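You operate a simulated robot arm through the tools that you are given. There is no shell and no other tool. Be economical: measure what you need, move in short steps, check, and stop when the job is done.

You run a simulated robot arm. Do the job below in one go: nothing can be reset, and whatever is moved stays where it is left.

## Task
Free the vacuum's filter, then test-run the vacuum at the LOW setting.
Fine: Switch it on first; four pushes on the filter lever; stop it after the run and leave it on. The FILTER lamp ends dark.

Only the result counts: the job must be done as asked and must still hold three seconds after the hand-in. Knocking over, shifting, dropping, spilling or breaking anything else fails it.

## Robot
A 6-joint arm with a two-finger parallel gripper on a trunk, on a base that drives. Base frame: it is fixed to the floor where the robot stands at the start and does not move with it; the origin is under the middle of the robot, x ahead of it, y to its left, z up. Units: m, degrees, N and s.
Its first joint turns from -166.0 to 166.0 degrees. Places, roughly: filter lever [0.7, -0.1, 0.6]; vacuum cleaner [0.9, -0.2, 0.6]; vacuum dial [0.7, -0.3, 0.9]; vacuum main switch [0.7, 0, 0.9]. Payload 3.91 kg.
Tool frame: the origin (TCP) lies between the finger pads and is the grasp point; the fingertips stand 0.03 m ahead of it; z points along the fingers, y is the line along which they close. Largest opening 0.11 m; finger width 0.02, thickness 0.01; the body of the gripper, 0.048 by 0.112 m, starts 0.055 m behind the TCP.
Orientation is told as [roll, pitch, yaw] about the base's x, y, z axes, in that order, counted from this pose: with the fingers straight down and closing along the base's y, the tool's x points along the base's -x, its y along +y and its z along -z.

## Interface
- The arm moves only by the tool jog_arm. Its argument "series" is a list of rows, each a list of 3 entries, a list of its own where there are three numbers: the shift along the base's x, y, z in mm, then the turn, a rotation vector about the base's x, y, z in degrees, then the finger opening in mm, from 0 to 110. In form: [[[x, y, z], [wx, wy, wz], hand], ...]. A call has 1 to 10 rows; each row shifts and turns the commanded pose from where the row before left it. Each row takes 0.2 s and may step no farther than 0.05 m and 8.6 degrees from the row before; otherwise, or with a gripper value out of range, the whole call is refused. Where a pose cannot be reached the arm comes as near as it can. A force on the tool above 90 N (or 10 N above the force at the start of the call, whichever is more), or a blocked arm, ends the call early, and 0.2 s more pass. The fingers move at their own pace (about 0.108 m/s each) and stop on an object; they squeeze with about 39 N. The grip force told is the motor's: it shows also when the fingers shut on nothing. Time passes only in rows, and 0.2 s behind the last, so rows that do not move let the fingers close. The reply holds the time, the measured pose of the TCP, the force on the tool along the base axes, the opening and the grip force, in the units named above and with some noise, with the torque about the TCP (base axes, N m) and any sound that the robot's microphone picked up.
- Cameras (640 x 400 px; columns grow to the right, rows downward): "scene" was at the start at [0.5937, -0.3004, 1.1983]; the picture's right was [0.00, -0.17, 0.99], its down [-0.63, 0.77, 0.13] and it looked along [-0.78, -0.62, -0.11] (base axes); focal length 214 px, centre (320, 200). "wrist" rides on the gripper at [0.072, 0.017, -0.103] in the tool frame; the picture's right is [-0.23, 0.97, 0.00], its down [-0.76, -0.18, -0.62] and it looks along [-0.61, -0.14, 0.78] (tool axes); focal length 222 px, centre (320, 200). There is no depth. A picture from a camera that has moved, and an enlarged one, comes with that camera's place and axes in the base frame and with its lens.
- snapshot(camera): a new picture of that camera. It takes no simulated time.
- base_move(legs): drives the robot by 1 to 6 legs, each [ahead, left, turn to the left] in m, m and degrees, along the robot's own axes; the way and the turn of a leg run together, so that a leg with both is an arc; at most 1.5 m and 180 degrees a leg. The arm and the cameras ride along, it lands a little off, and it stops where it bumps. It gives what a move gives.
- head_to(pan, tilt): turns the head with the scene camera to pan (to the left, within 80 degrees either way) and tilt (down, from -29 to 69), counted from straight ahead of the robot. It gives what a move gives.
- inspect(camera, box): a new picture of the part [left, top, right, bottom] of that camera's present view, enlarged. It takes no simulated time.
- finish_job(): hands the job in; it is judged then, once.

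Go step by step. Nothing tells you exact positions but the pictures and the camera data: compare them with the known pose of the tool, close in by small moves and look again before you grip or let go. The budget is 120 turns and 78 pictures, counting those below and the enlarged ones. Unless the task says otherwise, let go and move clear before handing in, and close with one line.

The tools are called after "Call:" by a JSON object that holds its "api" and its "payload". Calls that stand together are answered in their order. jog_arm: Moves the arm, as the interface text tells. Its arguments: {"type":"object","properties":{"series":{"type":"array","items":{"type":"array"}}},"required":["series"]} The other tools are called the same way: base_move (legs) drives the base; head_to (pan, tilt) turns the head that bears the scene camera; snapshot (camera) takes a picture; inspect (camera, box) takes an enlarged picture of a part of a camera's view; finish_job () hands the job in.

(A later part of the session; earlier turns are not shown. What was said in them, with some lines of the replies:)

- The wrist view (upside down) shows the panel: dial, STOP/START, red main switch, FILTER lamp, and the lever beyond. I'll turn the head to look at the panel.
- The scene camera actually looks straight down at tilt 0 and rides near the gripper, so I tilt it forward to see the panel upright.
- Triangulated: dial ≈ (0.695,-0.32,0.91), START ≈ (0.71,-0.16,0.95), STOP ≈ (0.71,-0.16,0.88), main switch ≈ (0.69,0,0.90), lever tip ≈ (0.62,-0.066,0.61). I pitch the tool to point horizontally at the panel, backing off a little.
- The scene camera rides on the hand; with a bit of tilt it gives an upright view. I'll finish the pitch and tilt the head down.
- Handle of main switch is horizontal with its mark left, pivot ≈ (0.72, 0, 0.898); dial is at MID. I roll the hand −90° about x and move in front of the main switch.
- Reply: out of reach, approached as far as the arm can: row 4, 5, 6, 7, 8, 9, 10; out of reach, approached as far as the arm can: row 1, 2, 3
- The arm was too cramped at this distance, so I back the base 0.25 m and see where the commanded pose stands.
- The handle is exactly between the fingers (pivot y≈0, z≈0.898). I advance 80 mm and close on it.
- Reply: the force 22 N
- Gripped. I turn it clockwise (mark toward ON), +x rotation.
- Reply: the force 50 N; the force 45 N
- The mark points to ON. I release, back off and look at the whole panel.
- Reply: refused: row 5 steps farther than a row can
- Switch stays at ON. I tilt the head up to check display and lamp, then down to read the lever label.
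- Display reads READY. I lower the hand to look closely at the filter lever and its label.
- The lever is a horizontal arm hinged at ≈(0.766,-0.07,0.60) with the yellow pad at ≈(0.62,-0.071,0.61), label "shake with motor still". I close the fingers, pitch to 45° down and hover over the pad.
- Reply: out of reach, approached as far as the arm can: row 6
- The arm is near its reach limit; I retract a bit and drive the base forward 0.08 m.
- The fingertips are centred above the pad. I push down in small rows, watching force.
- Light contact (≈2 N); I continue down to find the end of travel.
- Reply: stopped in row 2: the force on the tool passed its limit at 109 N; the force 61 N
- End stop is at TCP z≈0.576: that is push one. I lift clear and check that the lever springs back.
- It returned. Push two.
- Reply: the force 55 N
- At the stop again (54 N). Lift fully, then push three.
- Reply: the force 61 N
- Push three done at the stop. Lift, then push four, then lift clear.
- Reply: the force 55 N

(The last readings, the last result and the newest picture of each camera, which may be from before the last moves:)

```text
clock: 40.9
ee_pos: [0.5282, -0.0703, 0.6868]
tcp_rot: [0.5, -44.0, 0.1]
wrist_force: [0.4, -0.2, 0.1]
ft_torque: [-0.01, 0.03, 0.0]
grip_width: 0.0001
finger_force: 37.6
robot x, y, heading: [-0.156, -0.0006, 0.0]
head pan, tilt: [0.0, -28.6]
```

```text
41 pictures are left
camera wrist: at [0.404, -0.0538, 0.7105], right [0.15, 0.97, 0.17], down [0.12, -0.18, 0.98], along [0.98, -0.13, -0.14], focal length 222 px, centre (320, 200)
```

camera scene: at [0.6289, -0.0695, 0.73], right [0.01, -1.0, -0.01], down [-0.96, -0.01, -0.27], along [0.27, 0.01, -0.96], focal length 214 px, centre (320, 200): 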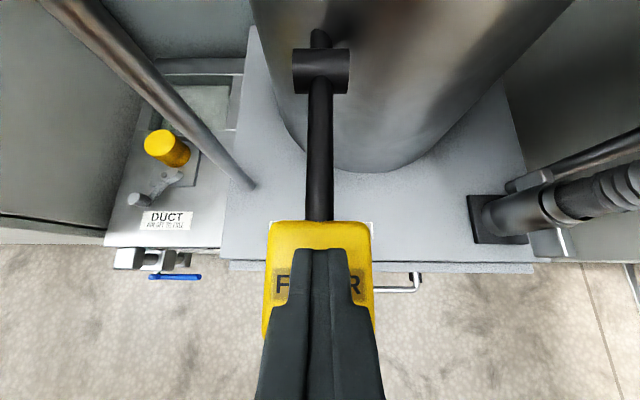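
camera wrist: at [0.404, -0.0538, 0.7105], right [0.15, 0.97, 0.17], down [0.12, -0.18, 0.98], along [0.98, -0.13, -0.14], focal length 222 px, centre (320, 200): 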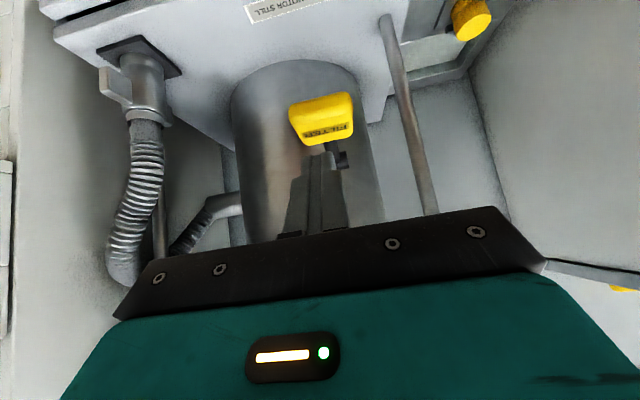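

Four pushes done. I back the base again and bring the hand horizontally in front of the dial.

Call:
{"api": "base_move", "payload": {"legs": [[-0.1, 0, 0]]}}

Call:
{"api": "jog_arm", "payload": {"series": [[[0, 0, 40], [0, -7, 0], 0], [[0, -20, 40], [0, -7, 0], 0], [[0, -20, 40], [0, -7, 0], 0], [[0, -30, 38], [0, -7, 0], 0], [[20, -38, 20], [0, -7, 0], 50], [[20, -38, 20], [0, -7, 0], 50], [[30, -36, 10], [0, -4, 0], 50], [[30, -36, 10], [0, 0, 0], 50], [[30, -36, 0], [0, 0, 0], 50]]}}

Call:
{"api": "head_to", "payload": {"pan": 0, "tilt": 15}}

Call:
{"api": "snapshot", "payload": {"camera": "scene"}}

```text
clock: 42.0
ee_pos: [0.4279, -0.0705, 0.6883]
tcp_rot: [0.6, -43.9, 0.0]
wrist_force: [0.0, -0.7, -0.4]
ft_torque: [0.0, -0.01, 0.0]
grip_width: 0.0
finger_force: 38.6
robot x, y, heading: [-0.2558, 0.0026, -0.2]
head pan, tilt: [0.0, -28.6]
```

```text
clock: 44.0
ee_pos: [0.5608, -0.3249, 0.9056]
tcp_rot: [-72.7, -90.0, 73.4]
wrist_force: [-0.4, -0.8, 0.0]
ft_torque: [0.02, 0.03, -0.01]
grip_width: 0.0499
finger_force: 0.1
robot x, y, heading: [-0.255, -0.0032, -0.1]
head pan, tilt: [0.0, -28.6]
```

```text
clock: 45.1
ee_pos: [0.5597, -0.3236, 0.9054]
tcp_rot: [-3.5, -89.9, 4.2]
wrist_force: [-0.4, 0.6, 0.7]
ft_torque: [-0.03, -0.01, 0.0]
grip_width: 0.0502
finger_force: 0.1
robot x, y, heading: [-0.2545, 0.0008, -0.1]
head pan, tilt: [0.0, 15.0]
```

```text
40 pictures are left
camera scene: at [0.5233, -0.327, 0.99], right [0.01, -1.0, 0.0], down [-0.26, 0.0, -0.97], along [0.97, 0.01, -0.26], focal length 214 px, centre (320, 200)
```

scene: 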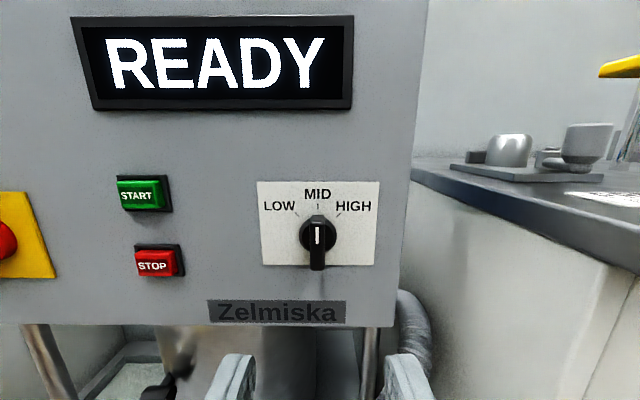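

The dial pointer is at MID, right between the fingers. I advance and grip it.

Call:
{"api": "jog_arm", "payload": {"series": [[[40, 0, 0], [0, 0, 0], 50], [[40, 0, 0], [0, 0, 0], 50], [[26, 0, 0], [0, 0, 0], 50], [[0, 0, 0], [0, 0, 0], 0], [[0, 0, 0], [0, 0, 0], 0]]}}

Call:
{"api": "snapshot", "payload": {"camera": "scene"}}

```text
clock: 46.3
ee_pos: [0.6652, -0.3209, 0.9033]
tcp_rot: [-28.1, -89.9, 29.0]
wrist_force: [-12.0, 30.0, -5.7]
ft_torque: [-0.03, 0.54, 0.51]
grip_width: 0.0128
finger_force: 45.2
robot x, y, heading: [-0.2518, 0.0005, -0.1]
head pan, tilt: [0.0, 15.0]
```

```text
39 pictures are left
camera scene: at [0.6281, -0.3238, 0.9892], right [0.02, -1.0, 0.0], down [-0.26, -0.01, -0.97], along [0.97, 0.01, -0.26], focal length 214 px, centre (320, 200)
```

scene: 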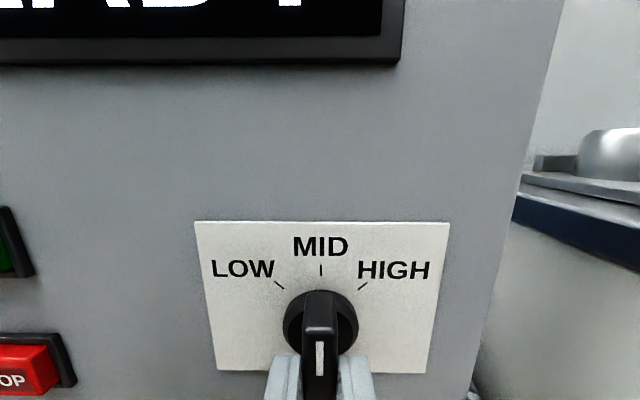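

Gripped. I turn it counter-clockwise about 45° to LOW.

Call:
{"api": "jog_arm", "payload": {"series": [[[0, 3, 0], [-7.5, 0, 0], 0], [[0, 0, 0], [-7.5, 0, 0], 0], [[0, 0, 0], [-7.5, 0, 0], 0], [[0, 0, 0], [-7.5, 0, 0], 0], [[0, 0, 0], [-7.5, 0, 0], 0], [[0, 0, 0], [-7.5, 0, 0], 0]]}}

Call:
{"api": "snapshot", "payload": {"camera": "scene"}}

```text
clock: 47.7
ee_pos: [0.6649, -0.3215, 0.9042]
tcp_rot: [-89.2, -44.9, 89.8]
wrist_force: [6.2, 19.6, -13.0]
ft_torque: [0.12, 0.71, -0.26]
grip_width: 0.0129
finger_force: 45.2
robot x, y, heading: [-0.2535, -0.0027, -0.1]
head pan, tilt: [0.0, 15.0]
```

```text
38 pictures are left
camera scene: at [0.6281, -0.2633, 0.9648], right [0.01, -0.71, 0.71], down [-0.26, -0.69, -0.68], along [0.97, -0.18, -0.19], focal length 214 px, centre (320, 200)
```

scene: 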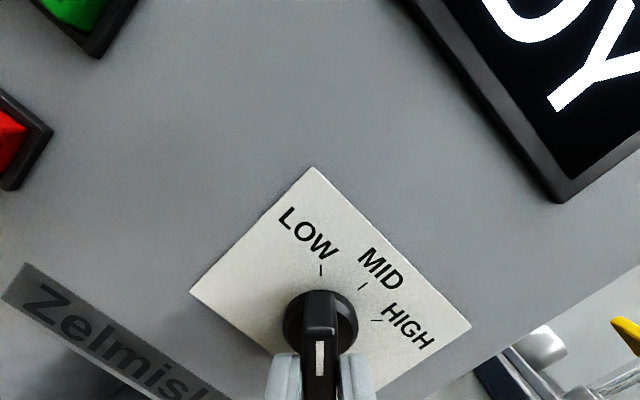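

Pointer now lies along the LOW tick. I release, back off and roll back.

Call:
{"api": "jog_arm", "payload": {"series": [[[0, 0, 0], [0, 0, 0], 50], [[0, 0, 0], [0, 0, 0], 50], [[-40, 0, 0], [0, 0, 0], 50], [[-40, 0, 0], [7.5, 0, 0], 0], [[-20, 30, 0], [7.5, 0, 0], 0], [[0, 40, 10], [7.5, 0, 0], 0], [[0, 40, 10], [7.5, 0, 0], 0], [[0, 40, 10], [7.5, 0, 0], 0], [[0, 10, 10], [7.5, 0, 0], 0]]}}

Call:
{"api": "snapshot", "payload": {"camera": "scene"}}

```text
clock: 49.7
ee_pos: [0.5644, -0.1603, 0.9446]
tcp_rot: [47.0, -89.8, -46.4]
wrist_force: [-0.2, 0.2, -0.1]
ft_torque: [0.03, -0.03, -0.01]
grip_width: 0.0
finger_force: 37.2
robot x, y, heading: [-0.2567, 0.0001, -0.3]
head pan, tilt: [0.0, 15.0]
```

```text
37 pictures are left
camera scene: at [0.5275, -0.1633, 1.0305], right [0.01, -1.0, 0.0], down [-0.26, 0.0, -0.97], along [0.97, 0.01, -0.26], focal length 214 px, centre (320, 200)
```

scene: 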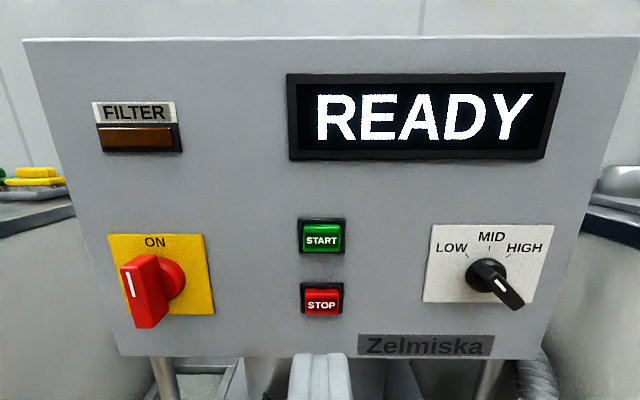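

Dial at LOW, READY shown, FILTER lamp dark. Now I approach START at (0.71,-0.162,0.945) with closed fingers.

Call:
{"api": "jog_arm", "payload": {"series": [[[45, -2, 0], [0, 0, 0], 0], [[45, 0, 0], [0, 0, 0], 0], [[5, 0, 0], [0, 0, 0], 0], [[5, 0, 0], [0, 0, 0], 0], [[4, 0, 0], [0, 0, 0], 0]]}}

Call:
{"api": "snapshot", "payload": {"camera": "scene"}}

```text
clock: 50.9
ee_pos: [0.6686, -0.1624, 0.9444]
tcp_rot: [3.3, -89.9, -2.6]
wrist_force: [-0.2, 0.5, 0.1]
ft_torque: [-0.01, 0.0, -0.02]
grip_width: 0.0002
finger_force: 38.0
robot x, y, heading: [-0.2538, 0.0004, -0.2]
head pan, tilt: [0.0, 15.0]
```

```text
36 pictures are left
camera scene: at [0.6318, -0.1655, 1.0304], right [0.01, -1.0, 0.0], down [-0.26, 0.0, -0.97], along [0.97, 0.01, -0.26], focal length 214 px, centre (320, 200)
```

scene: 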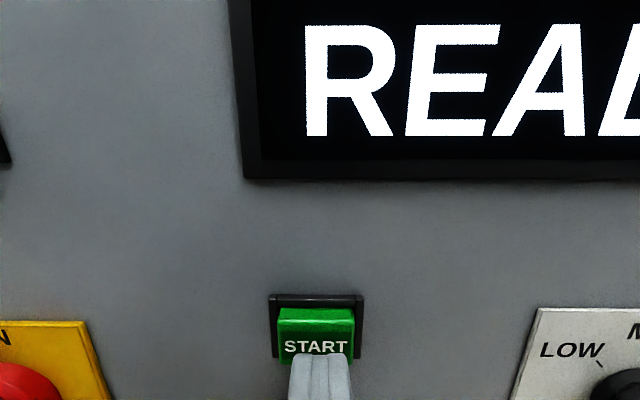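

Call:
{"api": "jog_arm", "payload": {"series": [[[3, 0, 0], [0, 0, 0], 0], [[3, 0, 0], [0, 0, 0], 0], [[3, 0, 0], [0, 0, 0], 0]]}}

Call:
{"api": "snapshot", "payload": {"camera": "scene"}}

```text
clock: 51.7
ee_pos: [0.6771, -0.1645, 0.9452]
tcp_rot: [-0.2, -89.8, 0.7]
wrist_force: [-1.6, -0.5, -1.2]
ft_torque: [-0.01, -0.01, 0.02]
grip_width: 0.0
finger_force: 37.5
robot x, y, heading: [-0.2507, 0.0009, -0.1]
head pan, tilt: [0.0, 15.0]
```

```text
35 pictures are left
camera scene: at [0.6401, -0.1661, 1.0308], right [0.01, -1.0, 0.0], down [-0.26, 0.0, -0.97], along [0.97, 0.01, -0.26], focal length 214 px, centre (320, 200)
```

scene: 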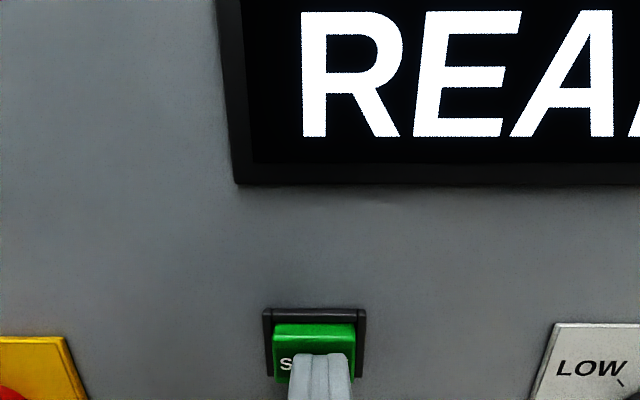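

Call:
{"api": "jog_arm", "payload": {"series": [[[3, 0, 0], [0, 0, 0], 0], [[3, 0, 0], [0, 0, 0], 0]]}}

Call:
{"api": "snapshot", "payload": {"camera": "scene"}}

```text
clock: 52.3
ee_pos: [0.6827, -0.1629, 0.946]
tcp_rot: [-7.6, -90.0, 8.3]
wrist_force: [-22.8, 5.1, -4.5]
ft_torque: [-0.01, 0.09, 0.14]
grip_width: 0.0001
finger_force: 37.5
robot x, y, heading: [-0.2535, 0.004, -0.4]
head pan, tilt: [0.0, 15.0]
heard: click
```

```text
34 pictures are left
camera scene: at [0.6453, -0.1661, 1.0308], right [0.01, -1.0, 0.0], down [-0.26, 0.0, -0.97], along [0.97, 0.01, -0.26], focal length 214 px, centre (320, 200)
```

scene: 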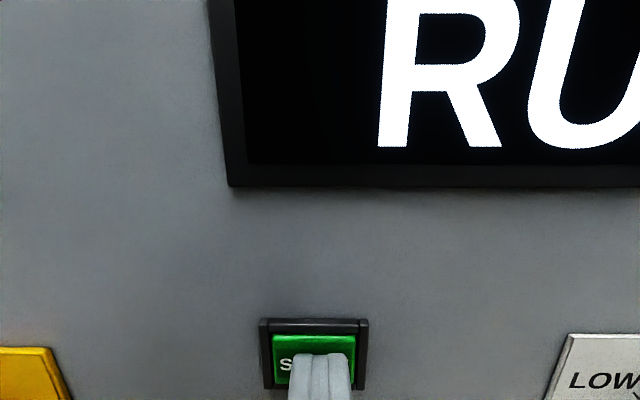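

It clicked and shows RUN. I back off to STOP height and watch display and lamp.

Call:
{"api": "jog_arm", "payload": {"series": [[[-40, 0, 0], [0, 0, 0], 0], [[-40, 0, -20], [0, 0, 0], 0], [[-30, 0, -25], [0, 0, 0], 0], [[0, 0, -25], [0, 0, 0], 0], [[0, 0, 0], [0, 0, 0], 0]]}}

Call:
{"api": "head_to", "payload": {"pan": 0, "tilt": 5}}

Call:
{"api": "snapshot", "payload": {"camera": "scene"}}

```text
clock: 53.5
ee_pos: [0.5725, -0.1628, 0.8741]
tcp_rot: [-8.1, -89.8, 8.8]
wrist_force: [1.0, -0.6, -0.9]
ft_torque: [-0.01, 0.01, -0.04]
grip_width: 0.0
finger_force: 37.7
robot x, y, heading: [-0.2546, 0.0032, 0.1]
head pan, tilt: [0.0, 15.0]
```

```text
clock: 54.2
ee_pos: [0.5744, -0.1629, 0.8748]
tcp_rot: [-4.9, -89.9, 5.6]
wrist_force: [0.5, 0.0, 0.5]
ft_torque: [0.01, 0.01, 0.02]
grip_width: 0.0002
finger_force: 37.6
robot x, y, heading: [-0.2547, 0.0021, -0.5]
head pan, tilt: [0.0, 5.0]
```

```text
33 pictures are left
camera scene: at [0.5356, -0.1666, 0.9763], right [0.01, -1.0, 0.0], down [-0.09, 0.0, -1.0], along [1.0, 0.01, -0.09], focal length 214 px, centre (320, 200)
```

scene: 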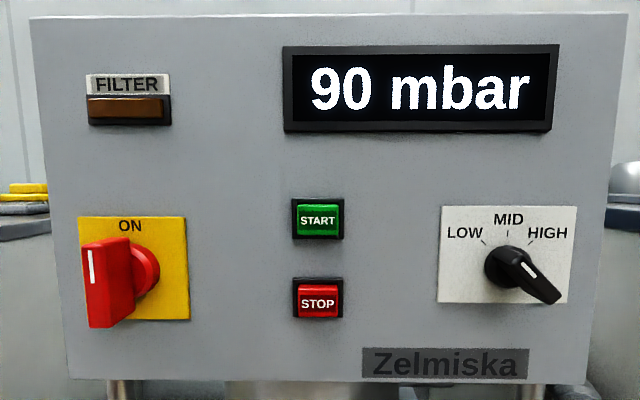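

Running: 90 mbar, lamp dark. I let it run a little and look again.

Call:
{"api": "jog_arm", "payload": {"series": [[[0, 0, 0], [0, 0, 0], 0], [[0, 0, 0], [0, 0, 0], 0], [[0, 0, 0], [0, 0, 0], 0], [[0, 0, 0], [0, 0, 0], 0], [[0, 0, 0], [0, 0, 0], 0], [[0, 0, 0], [0, 0, 0], 0], [[0, 0, 0], [0, 0, 0], 0], [[0, 0, 0], [0, 0, 0], 0], [[0, 0, 0], [0, 0, 0], 0], [[0, 0, 0], [0, 0, 0], 0]]}}

Call:
{"api": "snapshot", "payload": {"camera": "scene"}}

Call:
{"api": "jog_arm", "payload": {"series": [[[0, 0, 0], [0, 0, 0], 0], [[0, 0, 0], [0, 0, 0], 0], [[0, 0, 0], [0, 0, 0], 0], [[0, 0, 0], [0, 0, 0], 0], [[0, 0, 0], [0, 0, 0], 0], [[0, 0, 0], [0, 0, 0], 0], [[0, 0, 0], [0, 0, 0], 0], [[0, 0, 0], [0, 0, 0], 0], [[0, 0, 0], [0, 0, 0], 0], [[0, 0, 0], [0, 0, 0], 0]]}}

Call:
{"api": "jog_arm", "payload": {"series": [[[0, 0, 0], [0, 0, 0], 0], [[0, 0, 0], [0, 0, 0], 0], [[0, 0, 0], [0, 0, 0], 0], [[0, 0, 0], [0, 0, 0], 0], [[0, 0, 0], [0, 0, 0], 0], [[0, 0, 0], [0, 0, 0], 0], [[0, 0, 0], [0, 0, 0], 0], [[0, 0, 0], [0, 0, 0], 0], [[0, 0, 0], [0, 0, 0], 0], [[0, 0, 0], [0, 0, 0], 0]]}}

Call:
{"api": "snapshot", "payload": {"camera": "scene"}}

```text
clock: 56.5
ee_pos: [0.5734, -0.1626, 0.8754]
tcp_rot: [-4.4, -89.9, 5.0]
wrist_force: [0.0, 0.3, 0.0]
ft_torque: [0.02, 0.0, 0.0]
grip_width: 0.0
finger_force: 37.2
robot x, y, heading: [-0.255, 0.0021, -0.2]
head pan, tilt: [0.0, 5.0]
```

```text
32 pictures are left
camera scene: at [0.5356, -0.1666, 0.9764], right [0.01, -1.0, 0.0], down [-0.09, 0.0, -1.0], along [1.0, 0.01, -0.09], focal length 214 px, centre (320, 200)
```

scene: 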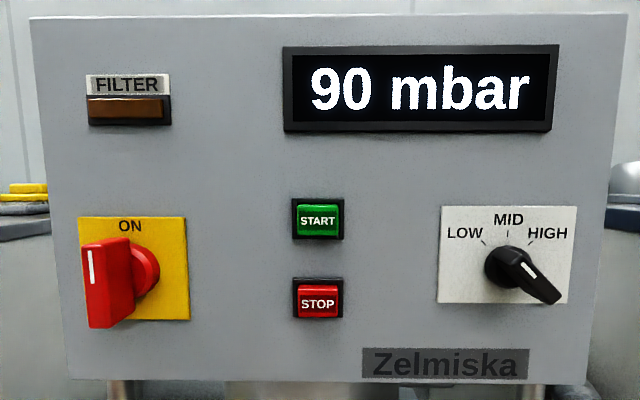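

```text
clock: 58.6
ee_pos: [0.5732, -0.1634, 0.8752]
tcp_rot: [-3.3, -90.0, 3.8]
wrist_force: [-0.1, 1.1, -0.7]
ft_torque: [-0.02, 0.04, 0.04]
grip_width: 0.0
finger_force: 38.0
robot x, y, heading: [-0.2543, 0.0022, 0.0]
head pan, tilt: [0.0, 5.0]
```

```text
clock: 60.9
ee_pos: [0.5742, -0.1633, 0.8747]
tcp_rot: [-4.6, -89.9, 5.2]
wrist_force: [-0.5, -0.4, 0.9]
ft_torque: [0.01, -0.03, 0.04]
grip_width: 0.0001
finger_force: 37.9
robot x, y, heading: [-0.2526, 0.0004, -0.2]
head pan, tilt: [0.0, 5.0]
```

```text
31 pictures are left
camera scene: at [0.5356, -0.1666, 0.9764], right [0.01, -1.0, 0.0], down [-0.09, 0.0, -1.0], along [1.0, 0.01, -0.09], focal length 214 px, centre (320, 200)
```

scene: 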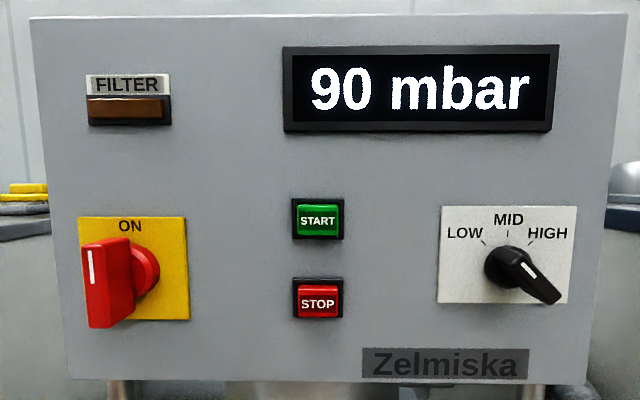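

Steady run of 8 s with the lamp dark. Now I press STOP.

Call:
{"api": "jog_arm", "payload": {"series": [[[45, 1, 0], [0, 0, 0], 0], [[45, 0, 0], [0, 0, 0], 0], [[10, 0, 0], [0, 0, 0], 0], [[3, 0, 0], [0, 0, 0], 0], [[3, 0, 0], [0, 0, 0], 0], [[3, 0, 0], [0, 0, 0], 0]]}}

Call:
{"api": "snapshot", "payload": {"camera": "scene"}}

```text
clock: 62.2
ee_pos: [0.6821, -0.1643, 0.8748]
tcp_rot: [-0.1, -89.9, 0.7]
wrist_force: [-13.0, -0.1, -1.1]
ft_torque: [0.0, 0.05, -0.03]
grip_width: 0.0
finger_force: 37.8
robot x, y, heading: [-0.2537, -0.0003, -0.3]
head pan, tilt: [0.0, 5.0]
heard: click
```

```text
30 pictures are left
camera scene: at [0.6434, -0.1666, 0.9767], right [0.01, -1.0, 0.0], down [-0.09, 0.0, -1.0], along [1.0, 0.01, -0.09], focal length 214 px, centre (320, 200)
```

scene: 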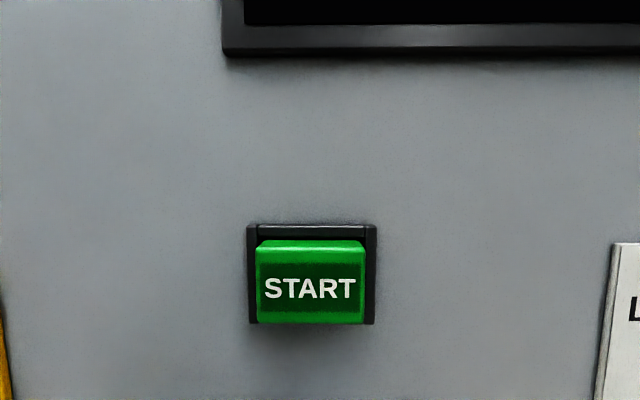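

Click heard. I back away and check the display.

Call:
{"api": "jog_arm", "payload": {"series": [[[-40, 0, 0], [0, 0, 0], 0], [[-40, 0, 0], [0, 0, 0], 0], [[-40, 0, 0], [0, 0, 0], 0], [[-20, 0, 0], [0, 0, 0], 0], [[0, 0, 0], [0, 0, 0], 0], [[0, 0, 0], [0, 0, 0], 0], [[0, 0, 0], [0, 0, 0], 0]]}}

Call:
{"api": "snapshot", "payload": {"camera": "scene"}}

Call:
{"api": "inspect", "payload": {"camera": "scene", "box": [90, 70, 250, 170]}}

```text
clock: 63.9
ee_pos: [0.5428, -0.1642, 0.8761]
tcp_rot: [-5.0, -89.9, 5.6]
wrist_force: [-0.7, 0.3, -0.2]
ft_torque: [0.03, -0.01, 0.03]
grip_width: 0.0
finger_force: 37.2
robot x, y, heading: [-0.253, 0.0007, -0.4]
head pan, tilt: [0.0, 5.0]
```

```text
29 pictures are left
camera scene: at [0.5035, -0.166, 0.978], right [0.01, -1.0, 0.0], down [-0.09, 0.0, -1.0], along [1.0, 0.01, -0.09], focal length 214 px, centre (320, 200)
```

scene: 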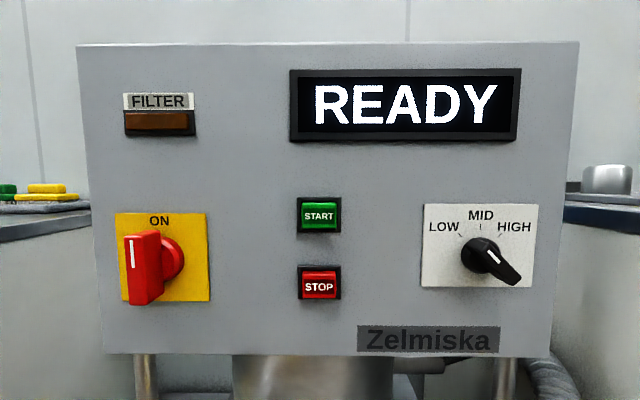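

```text
4.00 times, centred on (170, 120) of scene
camera zoom: at [0.5035, -0.166, 0.978], right [0.01, -1.0, 0.0], down [-0.09, 0.0, -1.0], along [1.0, 0.01, -0.09], focal length 858 px, centre (920, 520)
```

zoom: 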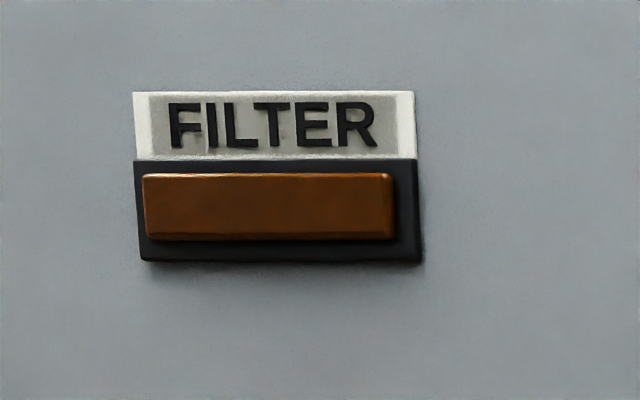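

The panel shows READY, the main switch is ON, the dial is at LOW, the FILTER lamp is dark and the hand is clear, so I hand in.

Call:
{"api": "finish_job", "payload": {}}

```text
The job is handed in.
```

The vacuum is switched on, its filter lever was pushed four times, and it ran at LOW (90 mbar) for about 8 s before I stopped it; it is left on at READY with the FILTER lamp dark.
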